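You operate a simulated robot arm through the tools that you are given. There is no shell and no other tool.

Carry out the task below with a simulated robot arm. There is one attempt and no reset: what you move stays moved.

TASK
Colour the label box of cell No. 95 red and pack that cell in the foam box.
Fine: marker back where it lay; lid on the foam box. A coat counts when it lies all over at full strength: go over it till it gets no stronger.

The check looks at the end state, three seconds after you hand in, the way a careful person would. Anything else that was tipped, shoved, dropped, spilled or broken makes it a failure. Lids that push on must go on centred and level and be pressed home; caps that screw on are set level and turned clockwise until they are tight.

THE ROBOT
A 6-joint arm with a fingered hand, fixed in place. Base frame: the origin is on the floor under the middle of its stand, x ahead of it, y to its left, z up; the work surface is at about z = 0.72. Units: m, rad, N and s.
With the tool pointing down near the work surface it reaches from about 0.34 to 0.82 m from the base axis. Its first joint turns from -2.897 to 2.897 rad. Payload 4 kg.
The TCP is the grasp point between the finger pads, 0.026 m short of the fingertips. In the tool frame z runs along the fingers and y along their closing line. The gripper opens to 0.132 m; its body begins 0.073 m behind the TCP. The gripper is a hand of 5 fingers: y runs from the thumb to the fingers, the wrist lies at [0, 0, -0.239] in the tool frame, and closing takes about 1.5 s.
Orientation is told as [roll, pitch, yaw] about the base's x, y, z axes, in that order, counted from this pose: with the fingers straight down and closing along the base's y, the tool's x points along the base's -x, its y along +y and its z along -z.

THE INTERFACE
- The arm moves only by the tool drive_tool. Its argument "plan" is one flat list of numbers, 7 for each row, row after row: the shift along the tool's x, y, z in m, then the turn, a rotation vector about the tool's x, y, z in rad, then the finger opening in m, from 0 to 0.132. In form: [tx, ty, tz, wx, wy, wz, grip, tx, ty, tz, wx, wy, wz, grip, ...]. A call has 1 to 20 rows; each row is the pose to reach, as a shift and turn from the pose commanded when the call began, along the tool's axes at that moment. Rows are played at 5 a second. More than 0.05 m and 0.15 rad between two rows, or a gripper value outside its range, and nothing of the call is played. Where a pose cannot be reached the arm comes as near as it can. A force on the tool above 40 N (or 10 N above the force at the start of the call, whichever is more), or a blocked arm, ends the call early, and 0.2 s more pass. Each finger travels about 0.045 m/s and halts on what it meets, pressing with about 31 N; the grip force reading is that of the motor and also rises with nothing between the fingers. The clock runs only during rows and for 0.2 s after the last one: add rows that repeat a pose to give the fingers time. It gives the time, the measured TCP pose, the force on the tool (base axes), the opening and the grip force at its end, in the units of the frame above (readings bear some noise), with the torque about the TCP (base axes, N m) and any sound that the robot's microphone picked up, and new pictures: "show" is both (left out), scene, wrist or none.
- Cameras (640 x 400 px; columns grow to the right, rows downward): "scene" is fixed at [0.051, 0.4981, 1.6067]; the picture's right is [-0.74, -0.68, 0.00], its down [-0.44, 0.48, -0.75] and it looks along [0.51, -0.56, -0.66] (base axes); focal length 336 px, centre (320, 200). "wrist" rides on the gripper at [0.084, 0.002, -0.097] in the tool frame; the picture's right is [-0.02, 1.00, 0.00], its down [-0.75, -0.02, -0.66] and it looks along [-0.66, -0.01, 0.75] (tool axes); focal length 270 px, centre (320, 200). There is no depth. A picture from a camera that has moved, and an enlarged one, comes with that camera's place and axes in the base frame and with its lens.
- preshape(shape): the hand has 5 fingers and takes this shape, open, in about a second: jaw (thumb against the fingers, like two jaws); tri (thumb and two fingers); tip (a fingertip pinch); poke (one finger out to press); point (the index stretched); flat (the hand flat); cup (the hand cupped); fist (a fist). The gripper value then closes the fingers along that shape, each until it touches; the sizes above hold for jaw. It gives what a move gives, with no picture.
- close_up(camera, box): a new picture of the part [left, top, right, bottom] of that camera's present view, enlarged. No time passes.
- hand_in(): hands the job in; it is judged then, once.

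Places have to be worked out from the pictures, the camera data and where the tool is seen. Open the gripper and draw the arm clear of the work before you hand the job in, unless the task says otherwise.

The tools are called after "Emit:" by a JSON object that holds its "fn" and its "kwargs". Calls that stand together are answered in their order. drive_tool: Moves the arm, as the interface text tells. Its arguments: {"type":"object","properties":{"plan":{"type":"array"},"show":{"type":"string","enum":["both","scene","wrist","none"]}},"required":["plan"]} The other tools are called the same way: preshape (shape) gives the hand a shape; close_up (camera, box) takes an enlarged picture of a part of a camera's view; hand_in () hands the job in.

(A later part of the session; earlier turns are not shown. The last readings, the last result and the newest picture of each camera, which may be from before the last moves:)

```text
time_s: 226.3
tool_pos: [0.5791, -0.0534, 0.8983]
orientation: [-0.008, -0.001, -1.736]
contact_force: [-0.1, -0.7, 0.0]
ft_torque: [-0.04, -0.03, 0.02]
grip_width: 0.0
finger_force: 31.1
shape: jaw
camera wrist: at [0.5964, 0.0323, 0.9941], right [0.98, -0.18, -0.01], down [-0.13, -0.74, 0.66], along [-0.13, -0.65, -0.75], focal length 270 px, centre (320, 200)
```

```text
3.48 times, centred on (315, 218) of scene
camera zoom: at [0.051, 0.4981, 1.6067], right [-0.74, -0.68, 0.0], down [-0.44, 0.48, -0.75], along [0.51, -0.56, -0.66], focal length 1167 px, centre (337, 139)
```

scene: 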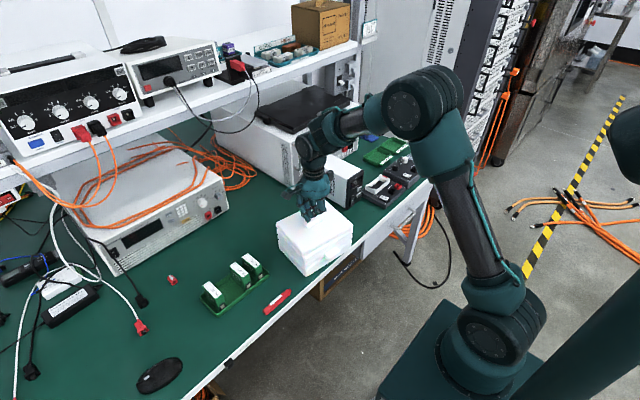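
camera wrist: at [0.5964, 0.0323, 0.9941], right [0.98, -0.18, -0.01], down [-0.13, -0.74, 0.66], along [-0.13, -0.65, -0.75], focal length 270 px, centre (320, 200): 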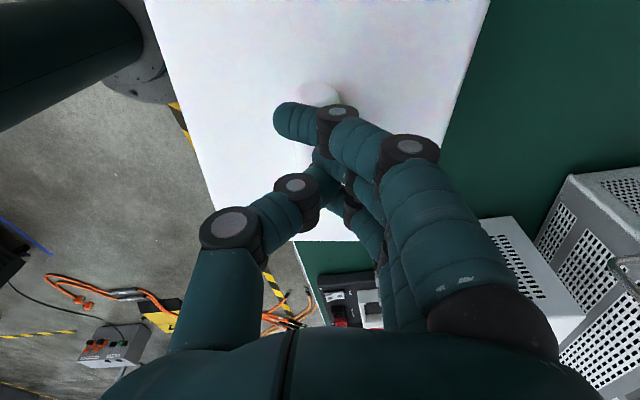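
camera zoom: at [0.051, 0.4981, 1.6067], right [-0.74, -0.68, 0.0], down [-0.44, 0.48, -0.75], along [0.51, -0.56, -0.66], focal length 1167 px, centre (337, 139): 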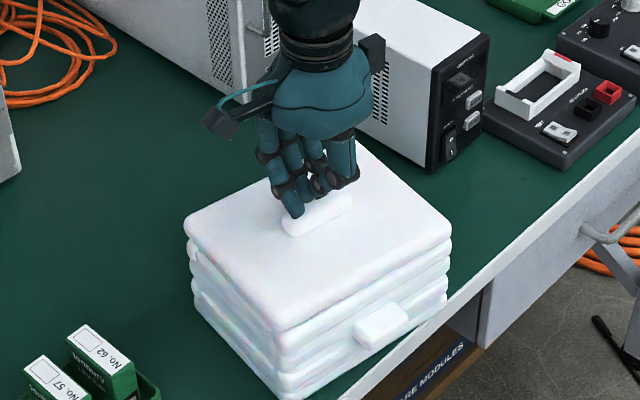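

The closed fingers are over the handle. I press down in small steps; the force limit will stop the move at about 40 N.

Emit:
{"fn": "drive_tool", "kwargs": {"plan": [0, 0, 0.005, 0, 0, 0, 0, 0, 0, 0.01, 0, 0, 0, 0, 0, 0, 0.014, 0, 0, 0, 0, 0, 0, 0.017, 0, 0, 0, 0, 0, 0, 0.02, 0, 0, 0, 0, 0, 0, 0.022, 0, 0, 0, 0, 0, 0, 0.024, 0, 0, 0, 0, 0, 0, 0.026, 0, 0, 0, 0, 0, 0, 0.028, 0, 0, 0, 0], "show": "none"}}

Emit:
{"fn": "close_up", "kwargs": {"camera": "scene", "box": [265, 185, 365, 275]}}

```text
time_s: 226.9
tool_pos: [0.5815, -0.0538, 0.8948]
orientation: [0.008, 0.0, -1.736]
contact_force: [-3.0, 0.5, 17.3]
ft_torque: [0.03, 0.02, 0.01]
grip_width: 0.0
finger_force: 31.0
shape: jaw
stopped in row 2: the force on the tool passed its limit at 46 N (the readings are from after the stop); the commanded pose is now the measured one
```

```text
4.44 times, centred on (315, 230) of scene
camera zoom: at [0.051, 0.4981, 1.6067], right [-0.74, -0.68, 0.0], down [-0.44, 0.48, -0.75], along [0.51, -0.56, -0.66], focal length 1491 px, centre (342, 67)
```

zoom: 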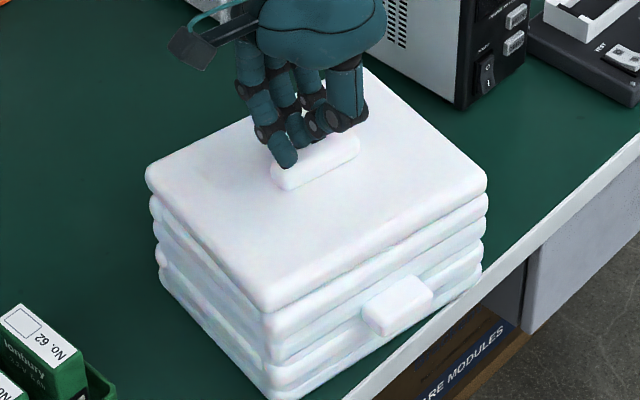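

The press peaked at 46 N on the handle with no visible movement, so it may already be seated. I inspect the seam closely at all visible corners.

Emit:
{"fn": "close_up", "kwargs": {"camera": "scene", "box": [270, 210, 306, 240]}}

Emit:
{"fn": "close_up", "kwargs": {"camera": "scene", "box": [300, 235, 336, 262]}}

Emit:
{"fn": "close_up", "kwargs": {"camera": "scene", "box": [330, 215, 360, 240]}}

```text
13.33 times, centred on (288, 225) of scene
camera zoom: at [0.051, 0.4981, 1.6067], right [-0.74, -0.68, 0.0], down [-0.44, 0.48, -0.75], along [0.51, -0.56, -0.66], focal length 4474 px, centre (747, -133)
```

zoom: 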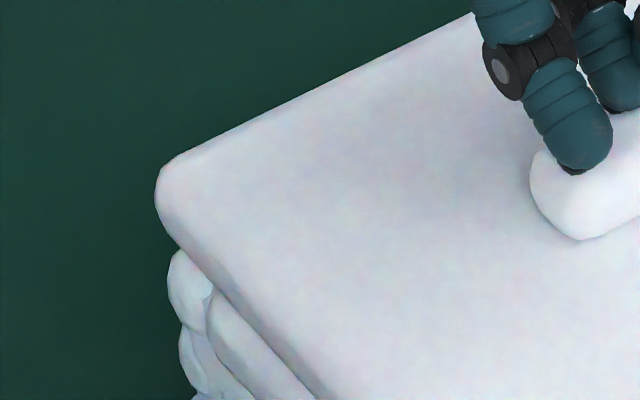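

```text
14.81 times, centred on (318, 248) of scene
camera zoom: at [0.051, 0.4981, 1.6067], right [-0.74, -0.68, 0.0], down [-0.44, 0.48, -0.75], along [0.51, -0.56, -0.66], focal length 4971 px, centre (350, -518)
```

zoom: 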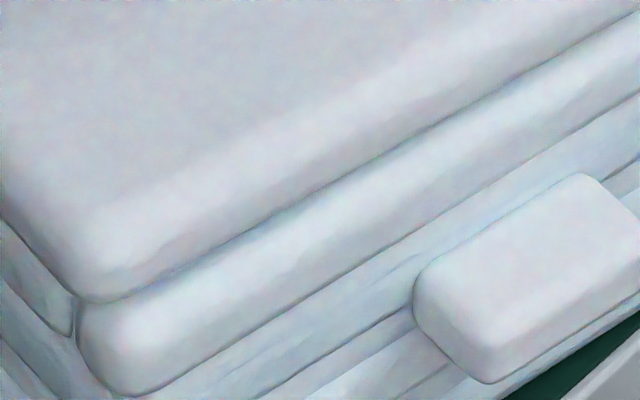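

```text
16.00 times, centred on (345, 228) of scene
camera zoom: at [0.051, 0.4981, 1.6067], right [-0.74, -0.68, 0.0], down [-0.44, 0.48, -0.75], along [0.51, -0.56, -0.66], focal length 5369 px, centre (-80, -240)
```

zoom: 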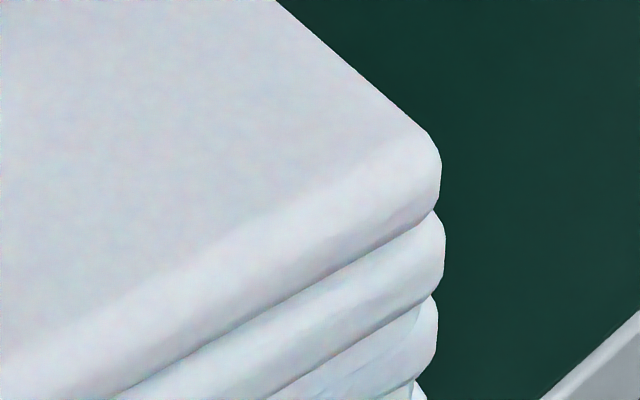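

Edges line up within 1–2 mm, but at the +x,+y corner the lid looks a few millimetres higher than elsewhere. I press on the lid near that corner with the closed fingertips.

Emit:
{"fn": "drive_tool", "kwargs": {"plan": [0, 0, -0.02, 0, 0, 0, 0, 0.03, 0.023, -0.02, 0, 0, 0, 0, 0.0616, 0.047, -0.02, 0, 0, 0, 0, 0.0616, 0.047, 0, 0, 0, 0, 0, 0.0616, 0.047, 0.012, 0, 0, 0, 0, 0.0616, 0.047, 0.017, 0, 0, 0, 0, 0.0616, 0.047, 0.02, 0, 0, 0, 0, 0.0616, 0.047, 0.023, 0, 0, 0, 0, 0.0616, 0.047, 0.026, 0, 0, 0, 0, 0.0616, 0.047, 0.029, 0, 0, 0, 0, 0.0616, 0.047, 0.032, 0, 0, 0, 0, 0.0616, 0.047, 0.035, 0, 0, 0, 0, 0.0616, 0.047, 0.038, 0, 0, 0, 0], "show": "scene"}}

Emit:
{"fn": "close_up", "kwargs": {"camera": "scene", "box": [265, 185, 365, 275]}}

```text
time_s: 228.8
tool_pos: [0.6413, -0.0002, 0.8752]
orientation: [0.016, 0.003, -1.737]
contact_force: [-1.7, 1.3, 14.0]
ft_torque: [0.11, 0.02, 0.0]
grip_width: 0.0002
finger_force: 31.0
shape: jaw
stopped in row 9: the force on the tool passed its limit at 44 N (the readings are from after the stop); the commanded pose is now the measured one
```

scene: 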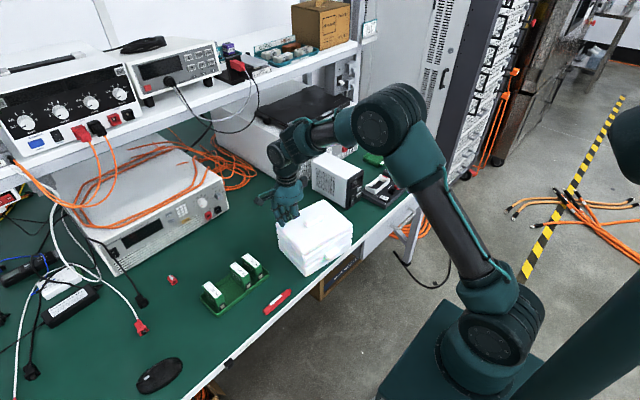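

```text
4.44 times, centred on (315, 230) of scene
camera zoom: at [0.051, 0.4981, 1.6067], right [-0.74, -0.68, 0.0], down [-0.44, 0.48, -0.75], along [0.51, -0.56, -0.66], focal length 1491 px, centre (342, 67)
```

zoom: 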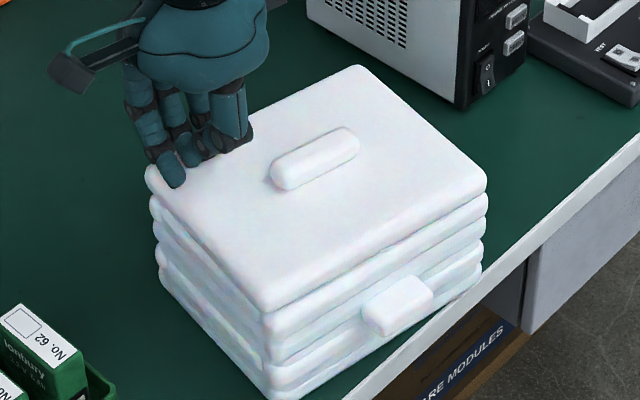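

Pressing there stopped at TCP z ≈ 0.875 with 44 N. I press the other corners the same way; the stop heights will also tell me whether the lid is level. Next the +x, -y corner.

Emit:
{"fn": "drive_tool", "kwargs": {"plan": [0, 0, -0.03, 0, 0, 0, 0, -0.04, -0.0005, -0.03, 0, 0, 0, 0, -0.08, -0.001, -0.03, 0, 0, 0, 0, -0.1209, -0.0014, -0.03, 0, 0, 0, 0, -0.1209, -0.0014, -0.012, 0, 0, 0, 0, -0.1209, -0.0014, -0.006, 0, 0, 0, 0, -0.1209, -0.0014, -0.003, 0, 0, 0, 0, -0.1209, -0.0014, 0, 0, 0, 0, 0, -0.1209, -0.0014, 0.003, 0, 0, 0, 0, -0.1209, -0.0014, 0.006, 0, 0, 0, 0, -0.1209, -0.0014, 0.009, 0, 0, 0, 0, -0.1209, -0.0014, 0.012, 0, 0, 0, 0], "show": "none"}}

Emit:
{"fn": "close_up", "kwargs": {"camera": "scene", "box": [265, 185, 365, 275]}}

```text
time_s: 230.9
tool_pos: [0.6218, -0.1205, 0.8752]
orientation: [0.024, 0.001, -1.738]
contact_force: [-1.9, 0.8, 13.4]
ft_torque: [-0.01, 0.04, -0.01]
grip_width: 0.0
finger_force: 30.9
shape: jaw
stopped in row 10: the force on the tool passed its limit at 43 N (the readings are from after the stop); the commanded pose is now the measured one
```

```text
4.44 times, centred on (315, 230) of scene
camera zoom: at [0.051, 0.4981, 1.6067], right [-0.74, -0.68, 0.0], down [-0.44, 0.48, -0.75], along [0.51, -0.56, -0.66], focal length 1491 px, centre (342, 67)
```

zoom: 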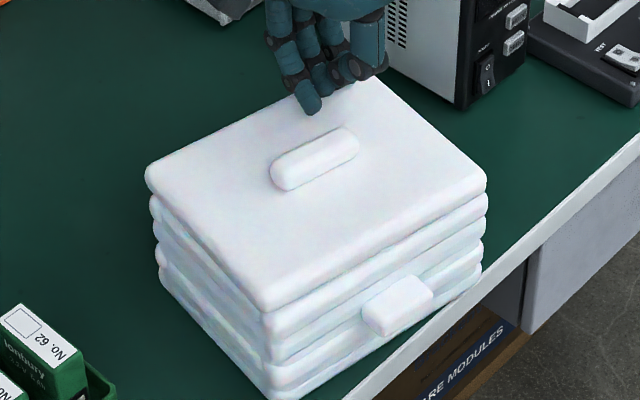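

The +x,-y corner stopped at the same height, 0.8752. Now the -x,-y corner (also removing the small roll that has built up).

Emit:
{"fn": "drive_tool", "kwargs": {"plan": [0, 0, -0.035, 0.024, 0, 0, 0, 0, -0.035, -0.035, 0.024, 0, 0, 0, 0.0005, -0.07, -0.035, 0.024, 0, 0, 0, 0.0009, -0.1013, -0.035, 0.024, 0, 0, 0, 0.0009, -0.1013, -0.015, 0.024, 0, 0, 0, 0.0009, -0.1013, -0.006, 0.024, 0, 0, 0, 0.0009, -0.1013, -0.003, 0.024, 0, 0, 0, 0.0009, -0.1013, 0, 0.024, 0, 0, 0, 0.0009, -0.1013, 0.003, 0.024, 0, 0, 0, 0.0009, -0.1013, 0.006, 0.024, 0, 0, 0, 0.0009, -0.1013, 0.009, 0.024, 0, 0, 0, 0.0009, -0.1013, 0.012, 0.024, 0, 0, 0], "show": "none"}}

Emit:
{"fn": "close_up", "kwargs": {"camera": "scene", "box": [265, 185, 365, 275]}}

```text
time_s: 232.8
tool_pos: [0.5248, -0.1028, 0.875]
orientation: [0.01, 0.002, -1.734]
contact_force: [-2.3, 1.8, 16.1]
ft_torque: [0.16, 0.02, -0.03]
grip_width: 0.0002
finger_force: 30.1
shape: jaw
stopped in row 9: the force on the tool passed its limit at 44 N (the readings are from after the stop); the commanded pose is now the measured one
```

```text
4.44 times, centred on (315, 230) of scene
camera zoom: at [0.051, 0.4981, 1.6067], right [-0.74, -0.68, 0.0], down [-0.44, 0.48, -0.75], along [0.51, -0.56, -0.66], focal length 1491 px, centre (342, 67)
```

zoom: 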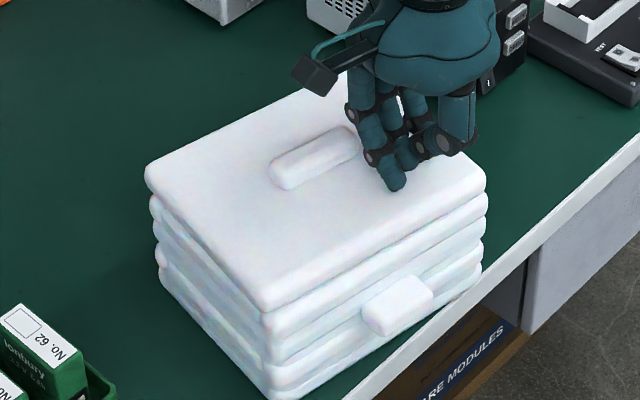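

Same height again (0.875). Now the last corner, -x,+y.

Emit:
{"fn": "drive_tool", "kwargs": {"plan": [0, 0, -0.035, 0.01, 0, 0, 0, 0.04, -0.0015, -0.035, 0.01, 0, 0, 0, 0.08, -0.003, -0.035, 0.01, 0, 0, 0, 0.1187, -0.0044, -0.035, 0.01, 0, 0, 0, 0.1187, -0.0044, -0.015, 0.01, 0, 0, 0, 0.1187, -0.0044, -0.006, 0.01, 0, 0, 0, 0.1187, -0.0044, -0.003, 0.01, 0, 0, 0, 0.1187, -0.0044, 0, 0.01, 0, 0, 0, 0.1187, -0.0044, 0.003, 0.01, 0, 0, 0, 0.1187, -0.0044, 0.006, 0.01, 0, 0, 0, 0.1187, -0.0044, 0.009, 0.01, 0, 0, 0, 0.1187, -0.0044, 0.012, 0.01, 0, 0, 0], "show": "none"}}

Emit:
{"fn": "close_up", "kwargs": {"camera": "scene", "box": [265, 185, 365, 275]}}

```text
time_s: 234.9
tool_pos: [0.5437, 0.0154, 0.8742]
orientation: [0.009, 0.003, -1.735]
contact_force: [-3.3, -0.1, 17.2]
ft_torque: [-0.02, 0.09, -0.01]
grip_width: 0.0001
finger_force: 31.4
shape: jaw
stopped in row 10: the force on the tool passed its limit at 44 N (the readings are from after the stop); the commanded pose is now the measured one
```

```text
4.44 times, centred on (315, 230) of scene
camera zoom: at [0.051, 0.4981, 1.6067], right [-0.74, -0.68, 0.0], down [-0.44, 0.48, -0.75], along [0.51, -0.56, -0.66], focal length 1491 px, centre (342, 67)
```

zoom: 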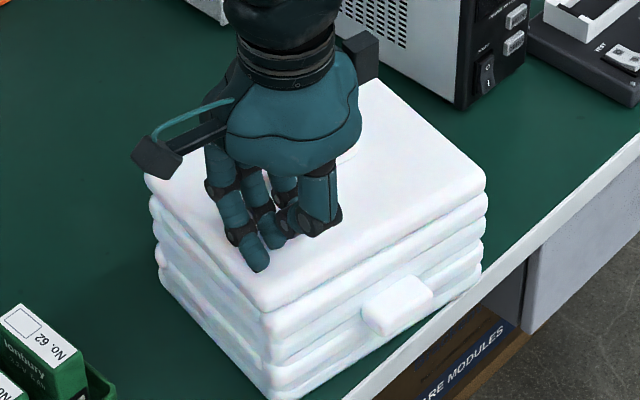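

All four corners stopped within 1 mm of the same height, so the lid is level. I back off to the +y side and tilt the wrist camera to look at the seam from the side.

Emit:
{"fn": "drive_tool", "kwargs": {"plan": [0, 0, -0.04, 0.009, 0, 0, 0, 0, 0, -0.08, 0.009, 0, 0, 0.0, 0.04, -0.006, -0.08, 0.009, 0, 0, 0.03, 0.08, -0.012, -0.08, 0.009, -0.1, 0, 0.06, 0.12, -0.018, -0.08, 0.009, -0.22, 0, 0.06, 0.15, -0.022, -0.06, 0.009, -0.34, 0, 0.06, 0.15, -0.022, -0.05, 0.009, -0.45, 0, 0.06, 0.15, -0.022, -0.05, 0.009, -0.45, 0, 0.06], "show": "both"}}

Emit:
{"fn": "close_up", "kwargs": {"camera": "wrist", "box": [200, 0, 480, 175]}}

```text
time_s: 236.7
tool_pos: [0.5467, 0.1662, 0.9231]
orientation: [-0.001, -0.449, -1.738]
contact_force: [0.3, 1.3, -0.4]
ft_torque: [-0.01, 0.03, 0.0]
grip_width: 0.059
finger_force: 0.0
shape: jaw
camera wrist: at [0.5683, 0.2841, 0.9729], right [0.98, -0.18, 0.01], down [-0.08, -0.39, 0.92], along [-0.17, -0.9, -0.39], focal length 270 px, centre (320, 200)
```

scene: 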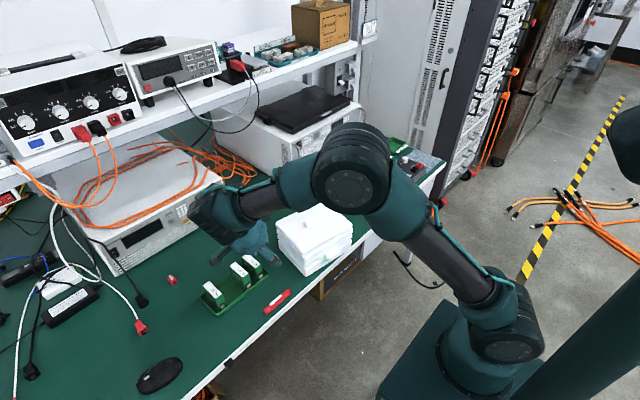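
wrist: 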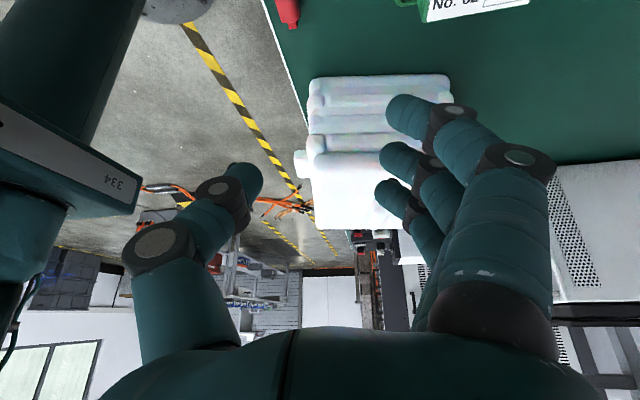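

```text
2.29 times, centred on (340, 88) of wrist
camera zoom: at [0.5683, 0.2841, 0.9729], right [0.98, -0.18, 0.01], down [-0.08, -0.39, 0.92], along [-0.17, -0.9, -0.39], focal length 618 px, centre (274, 457)
```

zoom: 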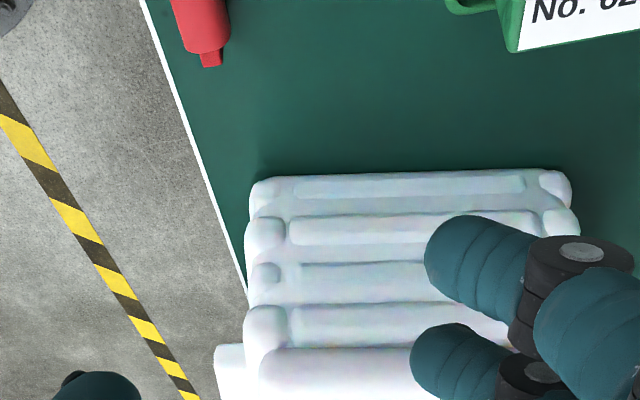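

From the +y side the lid lies directly on the rim band. I zoom on the seam.

Emit:
{"fn": "close_up", "kwargs": {"camera": "wrist", "box": [295, 115, 395, 178]}}

Emit:
{"fn": "close_up", "kwargs": {"camera": "wrist", "box": [300, 65, 470, 240]}}

```text
6.35 times, centred on (345, 146) of wrist
camera zoom: at [0.5683, 0.2841, 0.9729], right [0.98, -0.18, 0.01], down [-0.08, -0.39, 0.92], along [-0.17, -0.9, -0.39], focal length 1716 px, centre (161, 540)
```

zoom: 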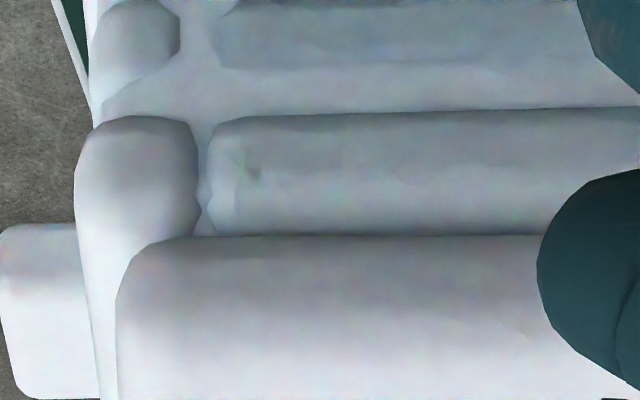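

```text
2.29 times, centred on (385, 152) of wrist
camera zoom: at [0.5683, 0.2841, 0.9729], right [0.98, -0.18, 0.01], down [-0.08, -0.39, 0.92], along [-0.17, -0.9, -0.39], focal length 618 px, centre (171, 309)
```

zoom: 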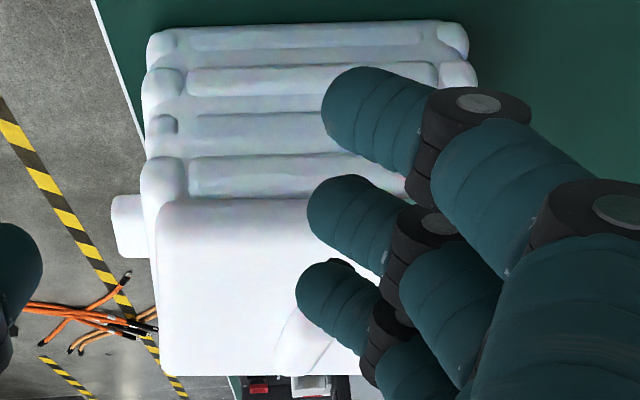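

The lid seems set in a few millimetres from the box's -x edge. I raise the hand so that the whole lid outline shows free of the fingers.

Emit:
{"fn": "drive_tool", "kwargs": {"plan": [0.0217, 0, -0.045, 0, 0, 0, 0.132, 0.0435, 0, -0.09, 0, 0, 0, 0.132, 0.0435, 0, -0.09, 0, 0.1, 0, 0.132, 0.0435, 0, -0.09, 0, 0.2, 0, 0.132, 0.0435, 0, -0.09, 0, 0.2, 0, 0.132], "show": "wrist"}}

Emit:
{"fn": "close_up", "kwargs": {"camera": "wrist", "box": [230, 0, 470, 150]}}

```text
time_s: 237.9
tool_pos: [0.5588, 0.242, 0.9856]
orientation: [-0.001, -0.247, -1.738]
contact_force: [0.1, 0.0, -0.4]
ft_torque: [-0.02, -0.02, -0.01]
grip_width: 0.1318
finger_force: 0.1
shape: jaw
out of reach, approached as far as the arm can: row 2
camera wrist: at [0.5788, 0.3485, 1.0577], right [0.98, -0.19, 0.0], down [-0.11, -0.56, 0.82], along [-0.15, -0.81, -0.57], focal length 270 px, centre (320, 200)
```

wrist: 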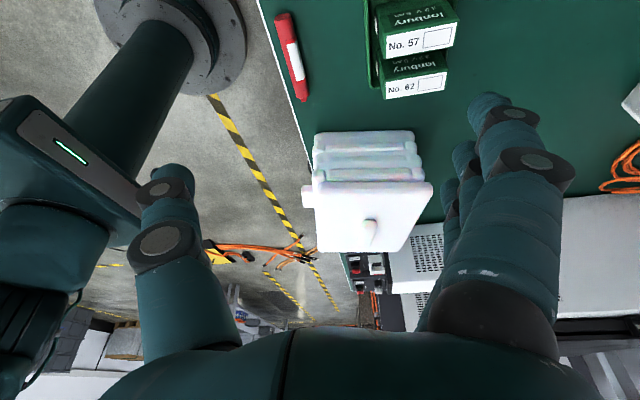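

```text
2.67 times, centred on (350, 75) of wrist
camera zoom: at [0.5788, 0.3485, 1.0577], right [0.98, -0.19, 0.0], down [-0.11, -0.56, 0.82], along [-0.15, -0.81, -0.57], focal length 721 px, centre (240, 533)
```

zoom: 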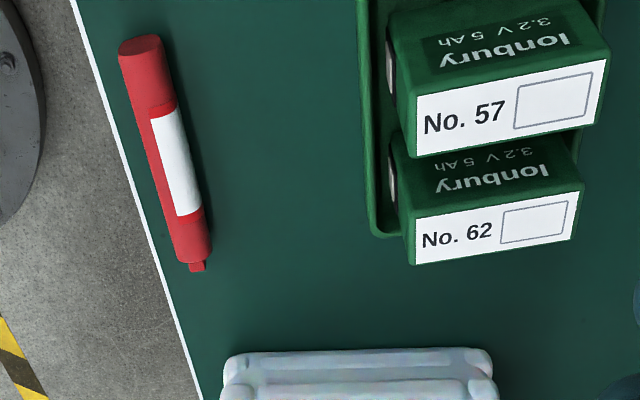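

Now the whole box is clear of the fingers. I zoom on the lid against the box outline.

Emit:
{"fn": "close_up", "kwargs": {"camera": "wrist", "box": [290, 120, 450, 260]}}

Emit:
{"fn": "close_up", "kwargs": {"camera": "wrist", "box": [300, 160, 370, 210]}}

Emit:
{"fn": "close_up", "kwargs": {"camera": "wrist", "box": [375, 160, 445, 210]}}

```text
2.86 times, centred on (370, 190) of wrist
camera zoom: at [0.5788, 0.3485, 1.0577], right [0.98, -0.19, 0.0], down [-0.11, -0.56, 0.82], along [-0.15, -0.81, -0.57], focal length 772 px, centre (177, 229)
```

zoom: 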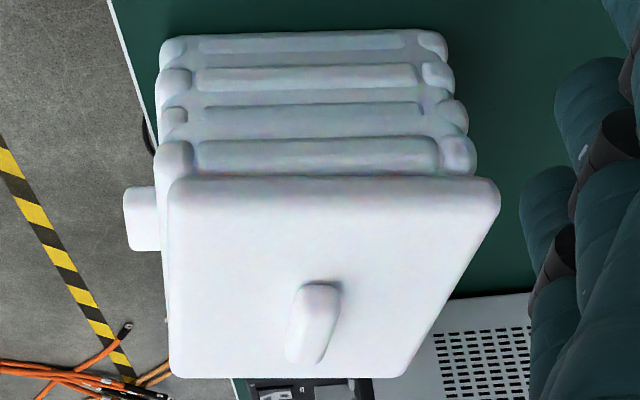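

```text
8.00 times, centred on (335, 185) of wrist
camera zoom: at [0.5788, 0.3485, 1.0577], right [0.98, -0.19, 0.0], down [-0.11, -0.56, 0.82], along [-0.15, -0.81, -0.57], focal length 2162 px, centre (200, 320)
```

zoom: 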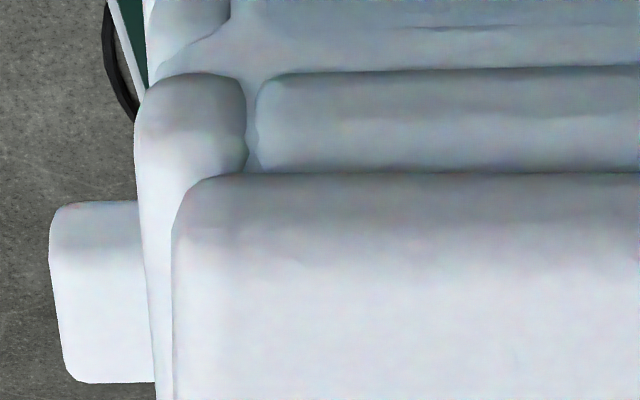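

```text
8.00 times, centred on (410, 185) of wrist
camera zoom: at [0.5788, 0.3485, 1.0577], right [0.98, -0.19, 0.0], down [-0.11, -0.56, 0.82], along [-0.15, -0.81, -0.57], focal length 2162 px, centre (-400, 320)
```

zoom: 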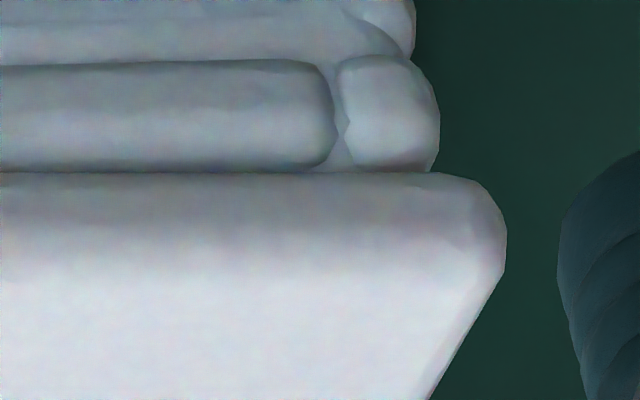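

Combining both views, the lid appears level but about 5 mm off toward +x, so its plug may not be engaged. I level the hand, then go back to the handle to slide the lid toward -x while pressing.

Emit:
{"fn": "drive_tool", "kwargs": {"plan": [0, 0, 0, 0, 0.125, 0, 0.1, 0, 0, 0, 0, 0.247, 0, 0.07, 0, 0, 0, 0, 0.247, 0, 0.07], "show": "none"}}

Emit:
{"fn": "drive_tool", "kwargs": {"plan": [-0.045, 0.012, 0, 0, 0, 0, 0.07, -0.09, 0.024, 0, 0, 0, 0, 0.07, -0.135, 0.036, 0, 0, 0, 0, 0.07, -0.18, 0.048, 0, 0, 0, 0, 0.07, -0.225, 0.06, 0.02, 0, 0, 0, 0.07, -0.2656, 0.0715, 0.04, 0, 0, 0, 0.07, -0.2856, 0.0745, 0.05, 0, 0, 0, 0.07, -0.2856, 0.0745, 0.05, 0, 0, 0, 0.07], "show": "wrist"}}

Emit:
{"fn": "close_up", "kwargs": {"camera": "wrist", "box": [150, 0, 490, 250]}}

```text
time_s: 238.7
tool_pos: [0.5578, 0.2439, 0.9855]
orientation: [-0.004, 0.002, -1.739]
contact_force: [0.7, -0.8, 0.3]
ft_torque: [0.0, 0.02, -0.03]
grip_width: 0.0707
finger_force: 0.1
shape: jaw
```

```text
refused: row 5 steps farther than a row can; nothing moved
```

```text
1.60 times, centred on (320, 125) of wrist
camera zoom: at [0.5755, 0.328, 1.0817], right [0.98, -0.19, 0.0], down [-0.14, -0.74, 0.66], along [-0.12, -0.65, -0.75], focal length 432 px, centre (320, 320)
```

zoom: 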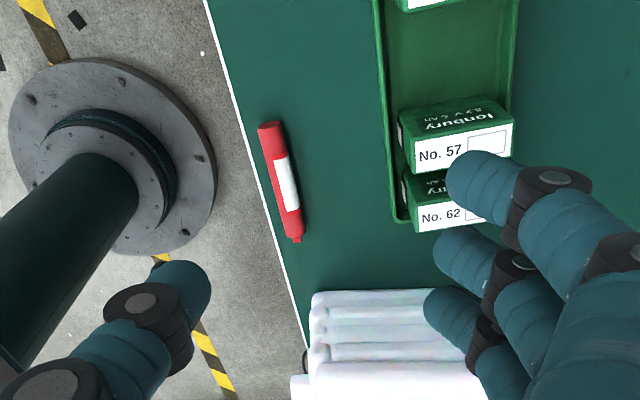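

That step was too long; I repeat it with smaller rows.

Emit:
{"fn": "drive_tool", "kwargs": {"plan": [-0.0359, 0.0095, 0.0, 0, 0, 0, 0.07, -0.0718, 0.019, 0.0, 0, 0, 0, 0.07, -0.1077, 0.0285, 0.005, 0, 0, 0, 0.07, -0.1437, 0.038, 0.015, 0, 0, 0, 0.07, -0.1796, 0.0475, 0.025, 0, 0, 0, 0.07, -0.2155, 0.057, 0.035, 0, 0, 0, 0.07, -0.2514, 0.0665, 0.045, 0, 0, 0, 0.07, -0.2873, 0.076, 0.055, 0, 0, 0, 0.07, -0.2873, 0.076, 0.06, 0, 0, 0, 0.07, -0.2873, 0.076, 0.06, 0, 0, 0, 0.07], "show": "wrist"}}

Emit:
{"fn": "close_up", "kwargs": {"camera": "wrist", "box": [150, 0, 490, 250]}}

```text
time_s: 240.9
tool_pos: [0.5861, -0.0531, 0.9245]
orientation: [-0.003, 0.0, -1.739]
contact_force: [-0.3, 0.6, -0.6]
ft_torque: [-0.01, 0.01, -0.01]
grip_width: 0.0707
finger_force: 0.0
shape: jaw
camera wrist: at [0.6026, 0.0315, 1.0207], right [0.98, -0.19, 0.0], down [-0.14, -0.74, 0.66], along [-0.12, -0.65, -0.75], focal length 270 px, centre (320, 200)
```

wrist: 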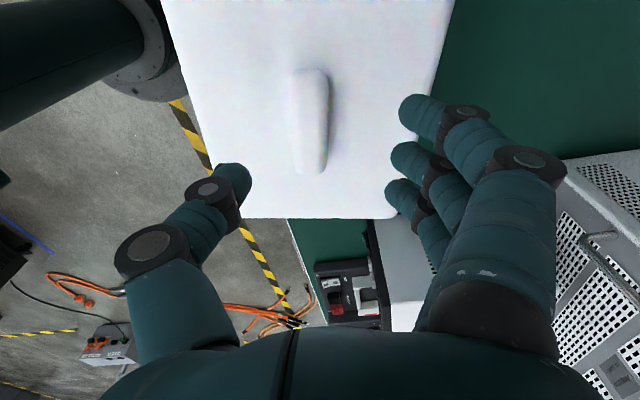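

```text
1.60 times, centred on (320, 125) of wrist
camera zoom: at [0.6026, 0.0315, 1.0207], right [0.98, -0.19, 0.0], down [-0.14, -0.74, 0.66], along [-0.12, -0.65, -0.75], focal length 432 px, centre (320, 320)
```

zoom: 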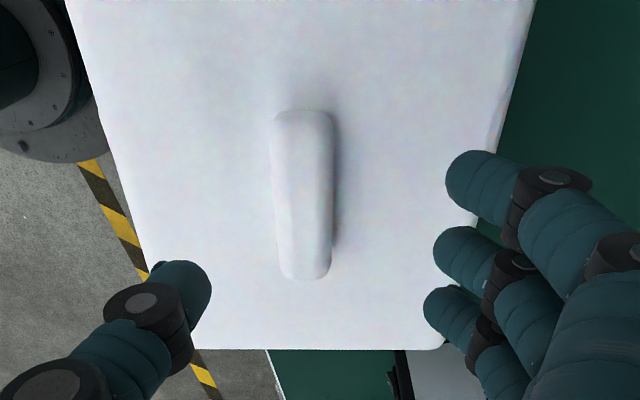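

The handle centre is 8 mm along tool x and 5 mm to the thumb side. I shift, lower around the handle and close on it.

Emit:
{"fn": "drive_tool", "kwargs": {"plan": [0.009, -0.005, 0.015, 0, 0, 0, 0.06, 0.009, -0.005, 0.03, 0, 0, 0, 0.06, 0.009, -0.005, 0.038, 0, 0, 0, 0.06, 0.009, -0.005, 0.042, 0, 0, 0, 0.06, 0.009, -0.005, 0.044, 0, 0, 0, 0.05, 0.009, -0.005, 0.044, 0, 0, 0, 0.04, 0.009, -0.005, 0.044, 0, 0, 0, 0.03, 0.009, -0.005, 0.044, 0, 0, 0, 0.02, 0.009, -0.005, 0.044, 0, 0, 0, 0.01, 0.009, -0.005, 0.044, 0, 0, 0, 0.01, 0.009, -0.005, 0.044, 0, 0, 0, 0.01], "show": "wrist"}}

Emit:
{"fn": "close_up", "kwargs": {"camera": "scene", "box": [265, 185, 365, 275]}}

```text
time_s: 243.3
tool_pos: [0.5832, -0.0438, 0.8816]
orientation: [-0.002, 0.001, -1.738]
contact_force: [-0.5, 0.4, 0.0]
ft_torque: [-0.05, -0.03, 0.09]
grip_width: 0.0174
finger_force: 30.9
shape: jaw
camera wrist: at [0.5992, 0.0419, 0.9771], right [0.98, -0.19, 0.0], down [-0.14, -0.74, 0.66], along [-0.12, -0.65, -0.75], focal length 270 px, centre (320, 200)
```

wrist: 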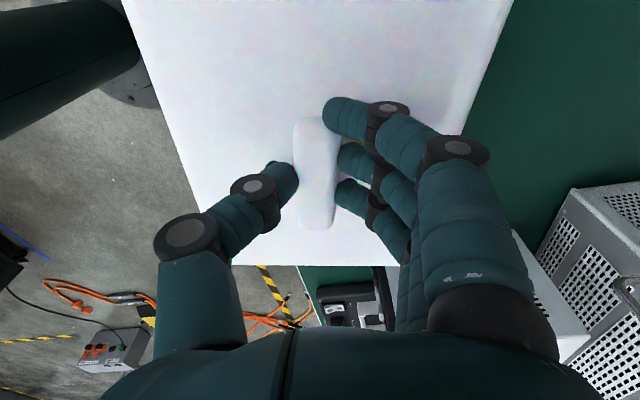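

```text
4.44 times, centred on (315, 230) of scene
camera zoom: at [0.051, 0.4981, 1.6067], right [-0.74, -0.68, 0.0], down [-0.44, 0.48, -0.75], along [0.51, -0.56, -0.66], focal length 1491 px, centre (342, 67)
```

zoom: 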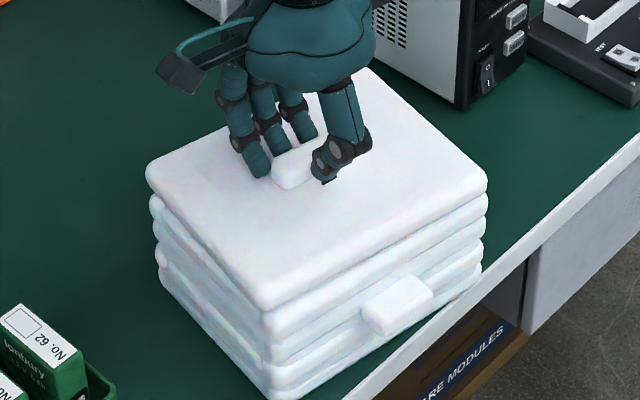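

The handle is held with no net force. I nudge the lid 3 mm toward -x and read the side force to learn whether the plug is engaged.

Emit:
{"fn": "drive_tool", "kwargs": {"plan": [0, -0.0015, 0, 0, 0, 0, 0.01, 0, -0.003, 0, 0, 0, 0, 0.01, 0, -0.003, 0, 0, 0, 0, 0.01], "show": "none"}}

Emit:
{"fn": "close_up", "kwargs": {"camera": "scene", "box": [265, 185, 365, 275]}}

```text
time_s: 244.1
tool_pos: [0.5798, -0.0424, 0.8807]
orientation: [-0.001, 0.0, -1.738]
contact_force: [0.3, 0.4, -0.9]
ft_torque: [-0.03, -0.05, 0.06]
grip_width: 0.0174
finger_force: 31.3
shape: jaw
```

```text
4.44 times, centred on (315, 230) of scene
camera zoom: at [0.051, 0.4981, 1.6067], right [-0.74, -0.68, 0.0], down [-0.44, 0.48, -0.75], along [0.51, -0.56, -0.66], focal length 1491 px, centre (342, 67)
```

zoom: 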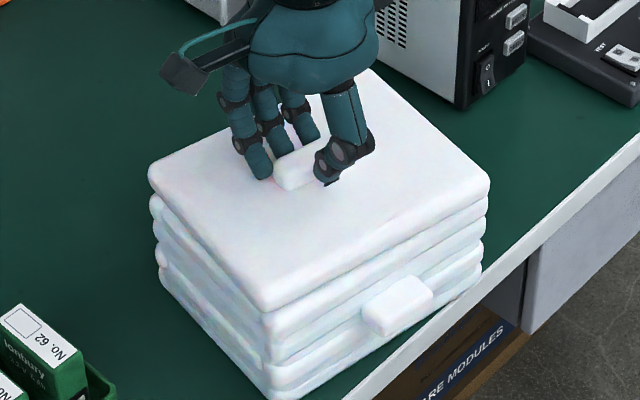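

The lid slid freely with no side force, so the plug is not engaged yet. I press down lightly and read the force.

Emit:
{"fn": "drive_tool", "kwargs": {"plan": [0, 0, 0.001, 0, 0, 0, 0.01, 0, 0, 0.002, 0, 0, 0, 0.01, 0, 0, 0.002, 0, 0, 0, 0.01], "show": "none"}}

```text
time_s: 244.9
tool_pos: [0.5799, -0.0433, 0.8795]
orientation: [0.001, -0.001, -1.737]
contact_force: [-2.0, -0.8, 9.3]
ft_torque: [-0.1, -0.07, 0.05]
grip_width: 0.0173
finger_force: 31.2
shape: jaw
```

Now 9 N of press. I slide a further 3 mm toward -x under this press and watch the height and force.

Emit:
{"fn": "drive_tool", "kwargs": {"plan": [0, -0.001, 0, 0, 0, 0, 0.01, 0, -0.002, 0, 0, 0, 0, 0.01, 0, -0.003, 0, 0, 0, 0, 0.01, 0, -0.003, 0, 0, 0, 0, 0.01], "show": "none"}}

Emit:
{"fn": "close_up", "kwargs": {"camera": "scene", "box": [265, 185, 365, 275]}}

```text
time_s: 245.9
tool_pos: [0.5767, -0.0427, 0.8802]
orientation: [-0.003, 0.001, -1.739]
contact_force: [5.2, -2.1, 13.6]
ft_torque: [-0.16, -0.2, 0.12]
grip_width: 0.0173
finger_force: 30.3
shape: jaw
```

```text
4.44 times, centred on (315, 230) of scene
camera zoom: at [0.051, 0.4981, 1.6067], right [-0.74, -0.68, 0.0], down [-0.44, 0.48, -0.75], along [0.51, -0.56, -0.66], focal length 1491 px, centre (342, 67)
```

zoom: 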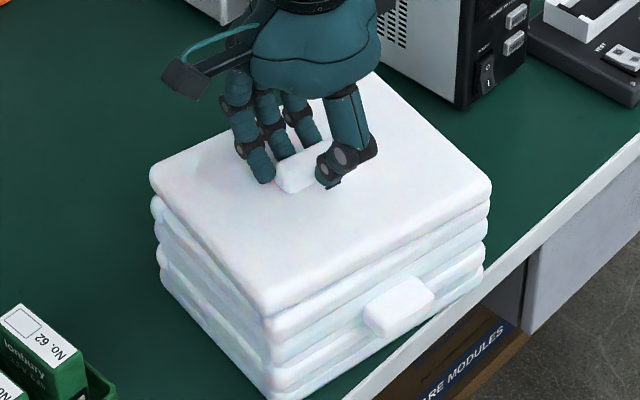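

Side force rises to 5 N now, as if the plug met the far wall: so the plug is probably in the opening with a few millimetres of play. I take the press off and feel for both side limits to centre the lid.

Emit:
{"fn": "drive_tool", "kwargs": {"plan": [0, 0, -0.002, 0, 0, 0, 0.01, 0, 0, -0.002, 0, 0, 0, 0.01, 0, 0, -0.002, 0, 0, 0, 0.01], "show": "none"}}

Emit:
{"fn": "close_up", "kwargs": {"camera": "scene", "box": [330, 215, 360, 240]}}

Emit:
{"fn": "close_up", "kwargs": {"camera": "scene", "box": [270, 210, 306, 240]}}

```text
time_s: 246.7
tool_pos: [0.5763, -0.0419, 0.8807]
orientation: [-0.002, 0.001, -1.738]
contact_force: [1.1, 0.1, 1.2]
ft_torque: [-0.05, -0.12, 0.11]
grip_width: 0.0175
finger_force: 31.1
shape: jaw
```

```text
16.00 times, centred on (345, 228) of scene
camera zoom: at [0.051, 0.4981, 1.6067], right [-0.74, -0.68, 0.0], down [-0.44, 0.48, -0.75], along [0.51, -0.56, -0.66], focal length 5369 px, centre (-80, -240)
```

zoom: 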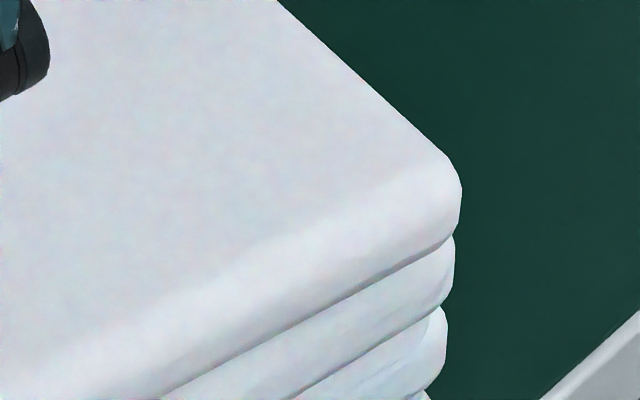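

```text
13.33 times, centred on (288, 225) of scene
camera zoom: at [0.051, 0.4981, 1.6067], right [-0.74, -0.68, 0.0], down [-0.44, 0.48, -0.75], along [0.51, -0.56, -0.66], focal length 4474 px, centre (747, -133)
```

zoom: 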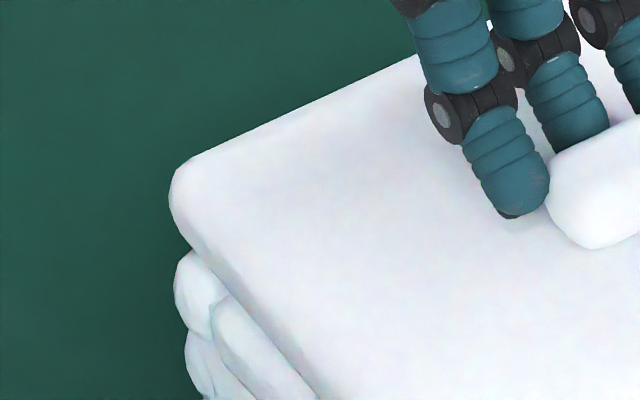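

The box itself was dragged about 3 mm under press. Without press, I push 1.5 mm more toward -x to see whether a hard stop is felt.

Emit:
{"fn": "drive_tool", "kwargs": {"plan": [0, -0.0015, 0, 0, 0, 0, 0.01, 0, -0.0015, 0, 0, 0, 0, 0.01], "show": "none"}}

```text
time_s: 247.3
tool_pos: [0.5749, -0.0424, 0.8809]
orientation: [-0.001, 0.0, -1.738]
contact_force: [1.0, 0.6, -1.0]
ft_torque: [-0.04, -0.1, 0.08]
grip_width: 0.0177
finger_force: 31.2
shape: jaw
```

Hardly any side force. I check the corner picture for relative motion.

Emit:
{"fn": "close_up", "kwargs": {"camera": "scene", "box": [330, 215, 360, 240]}}

Emit:
{"fn": "drive_tool", "kwargs": {"plan": [0, -0.0015, 0, 0, 0, 0, 0.01, 0, -0.003, 0, 0, 0, 0, 0.01, 0, -0.003, 0, 0, 0, 0, 0.01], "show": "none"}}

Emit:
{"fn": "close_up", "kwargs": {"camera": "scene", "box": [330, 215, 360, 240]}}

```text
16.00 times, centred on (345, 228) of scene
camera zoom: at [0.051, 0.4981, 1.6067], right [-0.74, -0.68, 0.0], down [-0.44, 0.48, -0.75], along [0.51, -0.56, -0.66], focal length 5369 px, centre (-80, -240)
```

zoom: 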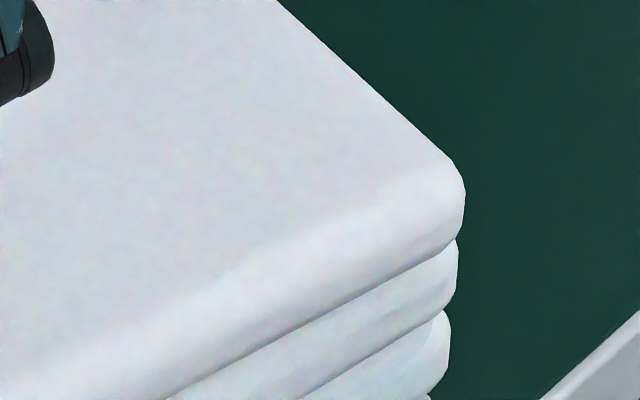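

```text
time_s: 248.1
tool_pos: [0.5717, -0.0418, 0.8807]
orientation: [-0.001, 0.001, -1.739]
contact_force: [1.2, -0.5, 0.1]
ft_torque: [-0.04, -0.13, 0.08]
grip_width: 0.0175
finger_force: 30.6
shape: jaw
```

```text
16.00 times, centred on (345, 228) of scene
camera zoom: at [0.051, 0.4981, 1.6067], right [-0.74, -0.68, 0.0], down [-0.44, 0.48, -0.75], along [0.51, -0.56, -0.66], focal length 5369 px, centre (-80, -240)
```

zoom: 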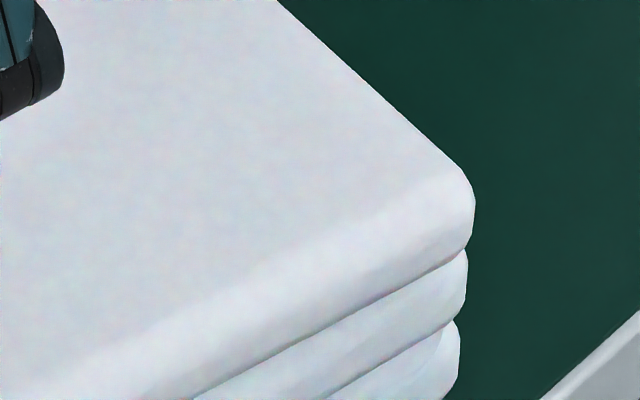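

The box follows the lid with only about 1.2 N, so the plug is engaged and now at its -x limit. I move back toward +x to find the other limit, watching when the box starts to follow.

Emit:
{"fn": "drive_tool", "kwargs": {"plan": [0, 0.0015, 0, 0, 0, 0, 0.01, 0, 0.003, 0, 0, 0, 0, 0.01, 0, 0.003, 0, 0, 0, 0, 0.01], "show": "none"}}

Emit:
{"fn": "close_up", "kwargs": {"camera": "scene", "box": [330, 215, 360, 240]}}

Emit:
{"fn": "drive_tool", "kwargs": {"plan": [0, 0.0015, 0, 0, 0, 0, 0.01, 0, 0.003, 0, 0, 0, 0, 0.01, 0, 0.003, 0, 0, 0, 0, 0.01], "show": "none"}}

Emit:
{"fn": "close_up", "kwargs": {"camera": "scene", "box": [330, 215, 360, 240]}}

```text
time_s: 248.9
tool_pos: [0.5757, -0.0418, 0.8827]
orientation: [-0.002, -0.001, -1.739]
contact_force: [-0.2, -0.1, 0.8]
ft_torque: [-0.07, -0.07, 0.0]
grip_width: 0.0174
finger_force: 31.2
shape: jaw
```

```text
16.00 times, centred on (345, 228) of scene
camera zoom: at [0.051, 0.4981, 1.6067], right [-0.74, -0.68, 0.0], down [-0.44, 0.48, -0.75], along [0.51, -0.56, -0.66], focal length 5369 px, centre (-80, -240)
```

zoom: 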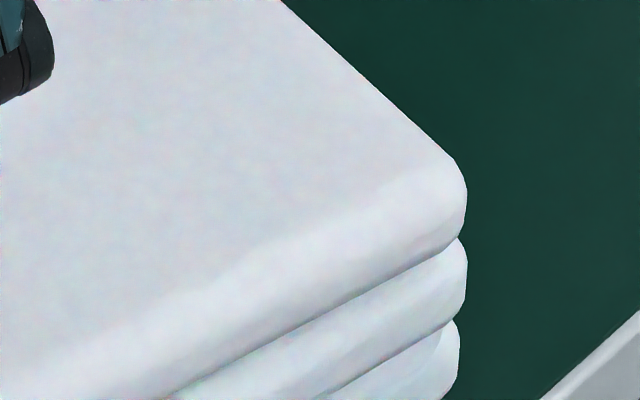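

```text
time_s: 249.7
tool_pos: [0.5786, -0.0414, 0.8815]
orientation: [0.0, 0.0, -1.739]
contact_force: [-1.9, 0.6, 1.5]
ft_torque: [-0.07, -0.02, 0.03]
grip_width: 0.0175
finger_force: 31.6
shape: jaw
```

```text
16.00 times, centred on (345, 228) of scene
camera zoom: at [0.051, 0.4981, 1.6067], right [-0.74, -0.68, 0.0], down [-0.44, 0.48, -0.75], along [0.51, -0.56, -0.66], focal length 5369 px, centre (-80, -240)
```

zoom: 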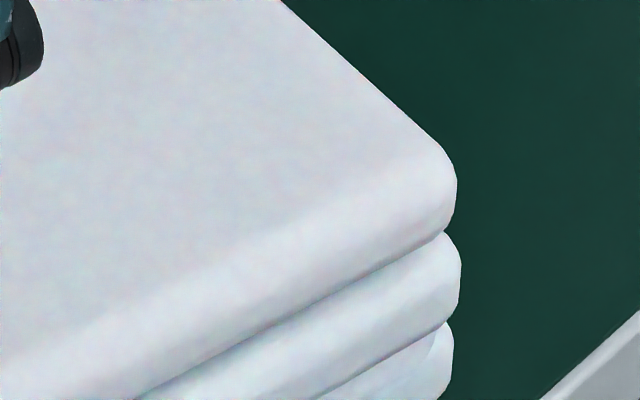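

Total play in x is about 3.5 mm. I drag the box back 4 mm toward its earlier place and then back the lid off by half the play to centre it in x.

Emit:
{"fn": "drive_tool", "kwargs": {"plan": [0, 0.002, 0, 0, 0, 0, 0.01, 0, 0.004, 0, 0, 0, 0, 0.01, 0, 0.004, 0, 0, 0, 0, 0.01, 0, 0.003, 0, 0, 0, 0, 0.01, 0, 0.0022, 0, 0, 0, 0, 0.01, 0, 0.0022, 0, 0, 0, 0, 0.01], "show": "none"}}

Emit:
{"fn": "close_up", "kwargs": {"camera": "scene", "box": [265, 185, 365, 275]}}

Emit:
{"fn": "drive_tool", "kwargs": {"plan": [0.0015, 0, 0, 0, 0, 0, 0.01, 0.003, 0, 0, 0, 0, 0, 0.01, 0.003, 0, 0, 0, 0, 0, 0.01], "show": "none"}}

Emit:
{"fn": "close_up", "kwargs": {"camera": "scene", "box": [330, 215, 360, 240]}}

```text
time_s: 251.1
tool_pos: [0.5797, -0.0431, 0.8809]
orientation: [-0.003, -0.001, -1.738]
contact_force: [0.1, 0.2, 0.5]
ft_torque: [-0.06, -0.05, 0.02]
grip_width: 0.0175
finger_force: 31.2
shape: jaw
```

```text
4.44 times, centred on (315, 230) of scene
camera zoom: at [0.051, 0.4981, 1.6067], right [-0.74, -0.68, 0.0], down [-0.44, 0.48, -0.75], along [0.51, -0.56, -0.66], focal length 1491 px, centre (342, 67)
```

zoom: 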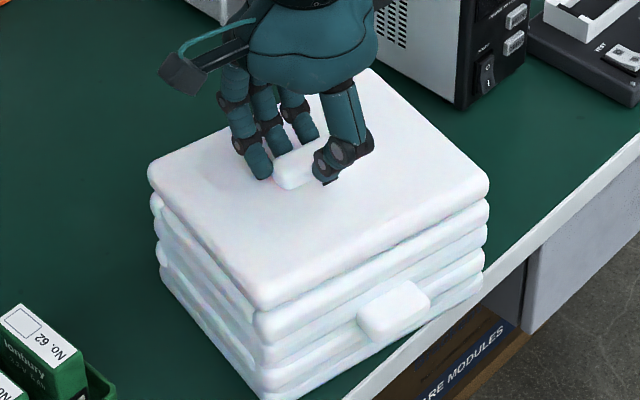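

```text
time_s: 251.9
tool_pos: [0.5807, -0.04, 0.8807]
orientation: [-0.002, 0.001, -1.739]
contact_force: [0.3, -0.3, 0.9]
ft_torque: [-0.05, -0.06, 0.04]
grip_width: 0.0176
finger_force: 31.3
shape: jaw
```

```text
16.00 times, centred on (345, 228) of scene
camera zoom: at [0.051, 0.4981, 1.6067], right [-0.74, -0.68, 0.0], down [-0.44, 0.48, -0.75], along [0.51, -0.56, -0.66], focal length 5369 px, centre (-80, -240)
```

zoom: 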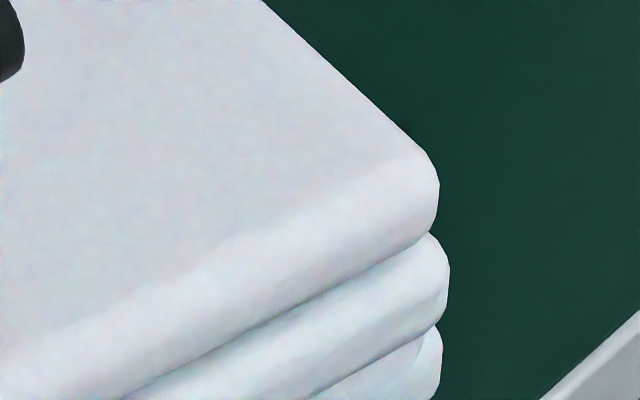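

No y stop yet after 3 mm toward +y. I continue in y to find that limit.

Emit:
{"fn": "drive_tool", "kwargs": {"plan": [0.0015, 0, 0, 0, 0, 0, 0.01, 0.003, 0, 0, 0, 0, 0, 0.01, 0.003, 0, 0, 0, 0, 0, 0.01], "show": "none"}}

Emit:
{"fn": "close_up", "kwargs": {"camera": "scene", "box": [330, 215, 360, 240]}}

Emit:
{"fn": "close_up", "kwargs": {"camera": "scene", "box": [270, 210, 306, 240]}}

```text
time_s: 252.7
tool_pos: [0.5802, -0.0377, 0.8814]
orientation: [-0.002, 0.001, -1.738]
contact_force: [-0.5, -2.0, 0.7]
ft_torque: [-0.07, -0.02, 0.0]
grip_width: 0.0176
finger_force: 31.1
shape: jaw
```

```text
16.00 times, centred on (345, 228) of scene
camera zoom: at [0.051, 0.4981, 1.6067], right [-0.74, -0.68, 0.0], down [-0.44, 0.48, -0.75], along [0.51, -0.56, -0.66], focal length 5369 px, centre (-80, -240)
```

zoom: 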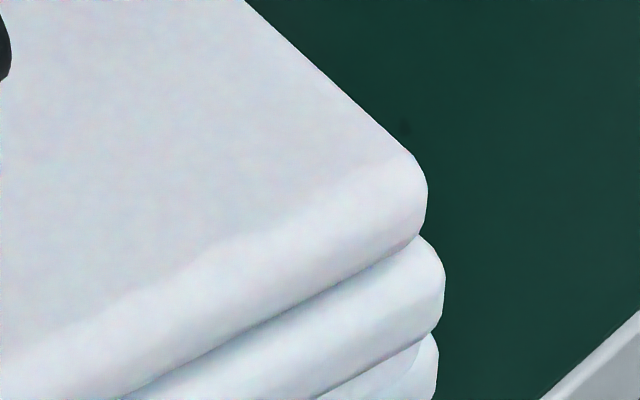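

```text
13.33 times, centred on (288, 225) of scene
camera zoom: at [0.051, 0.4981, 1.6067], right [-0.74, -0.68, 0.0], down [-0.44, 0.48, -0.75], along [0.51, -0.56, -0.66], focal length 4474 px, centre (747, -133)
```

zoom: 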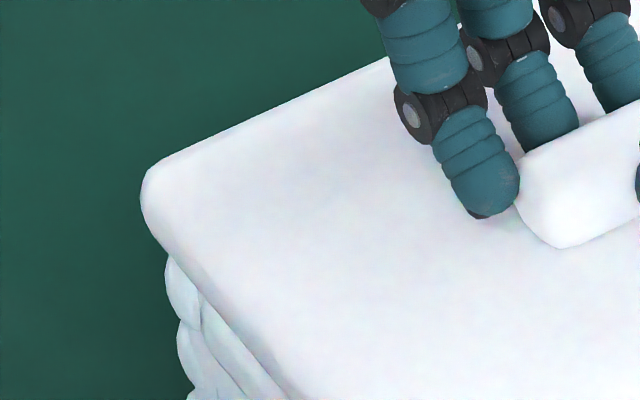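

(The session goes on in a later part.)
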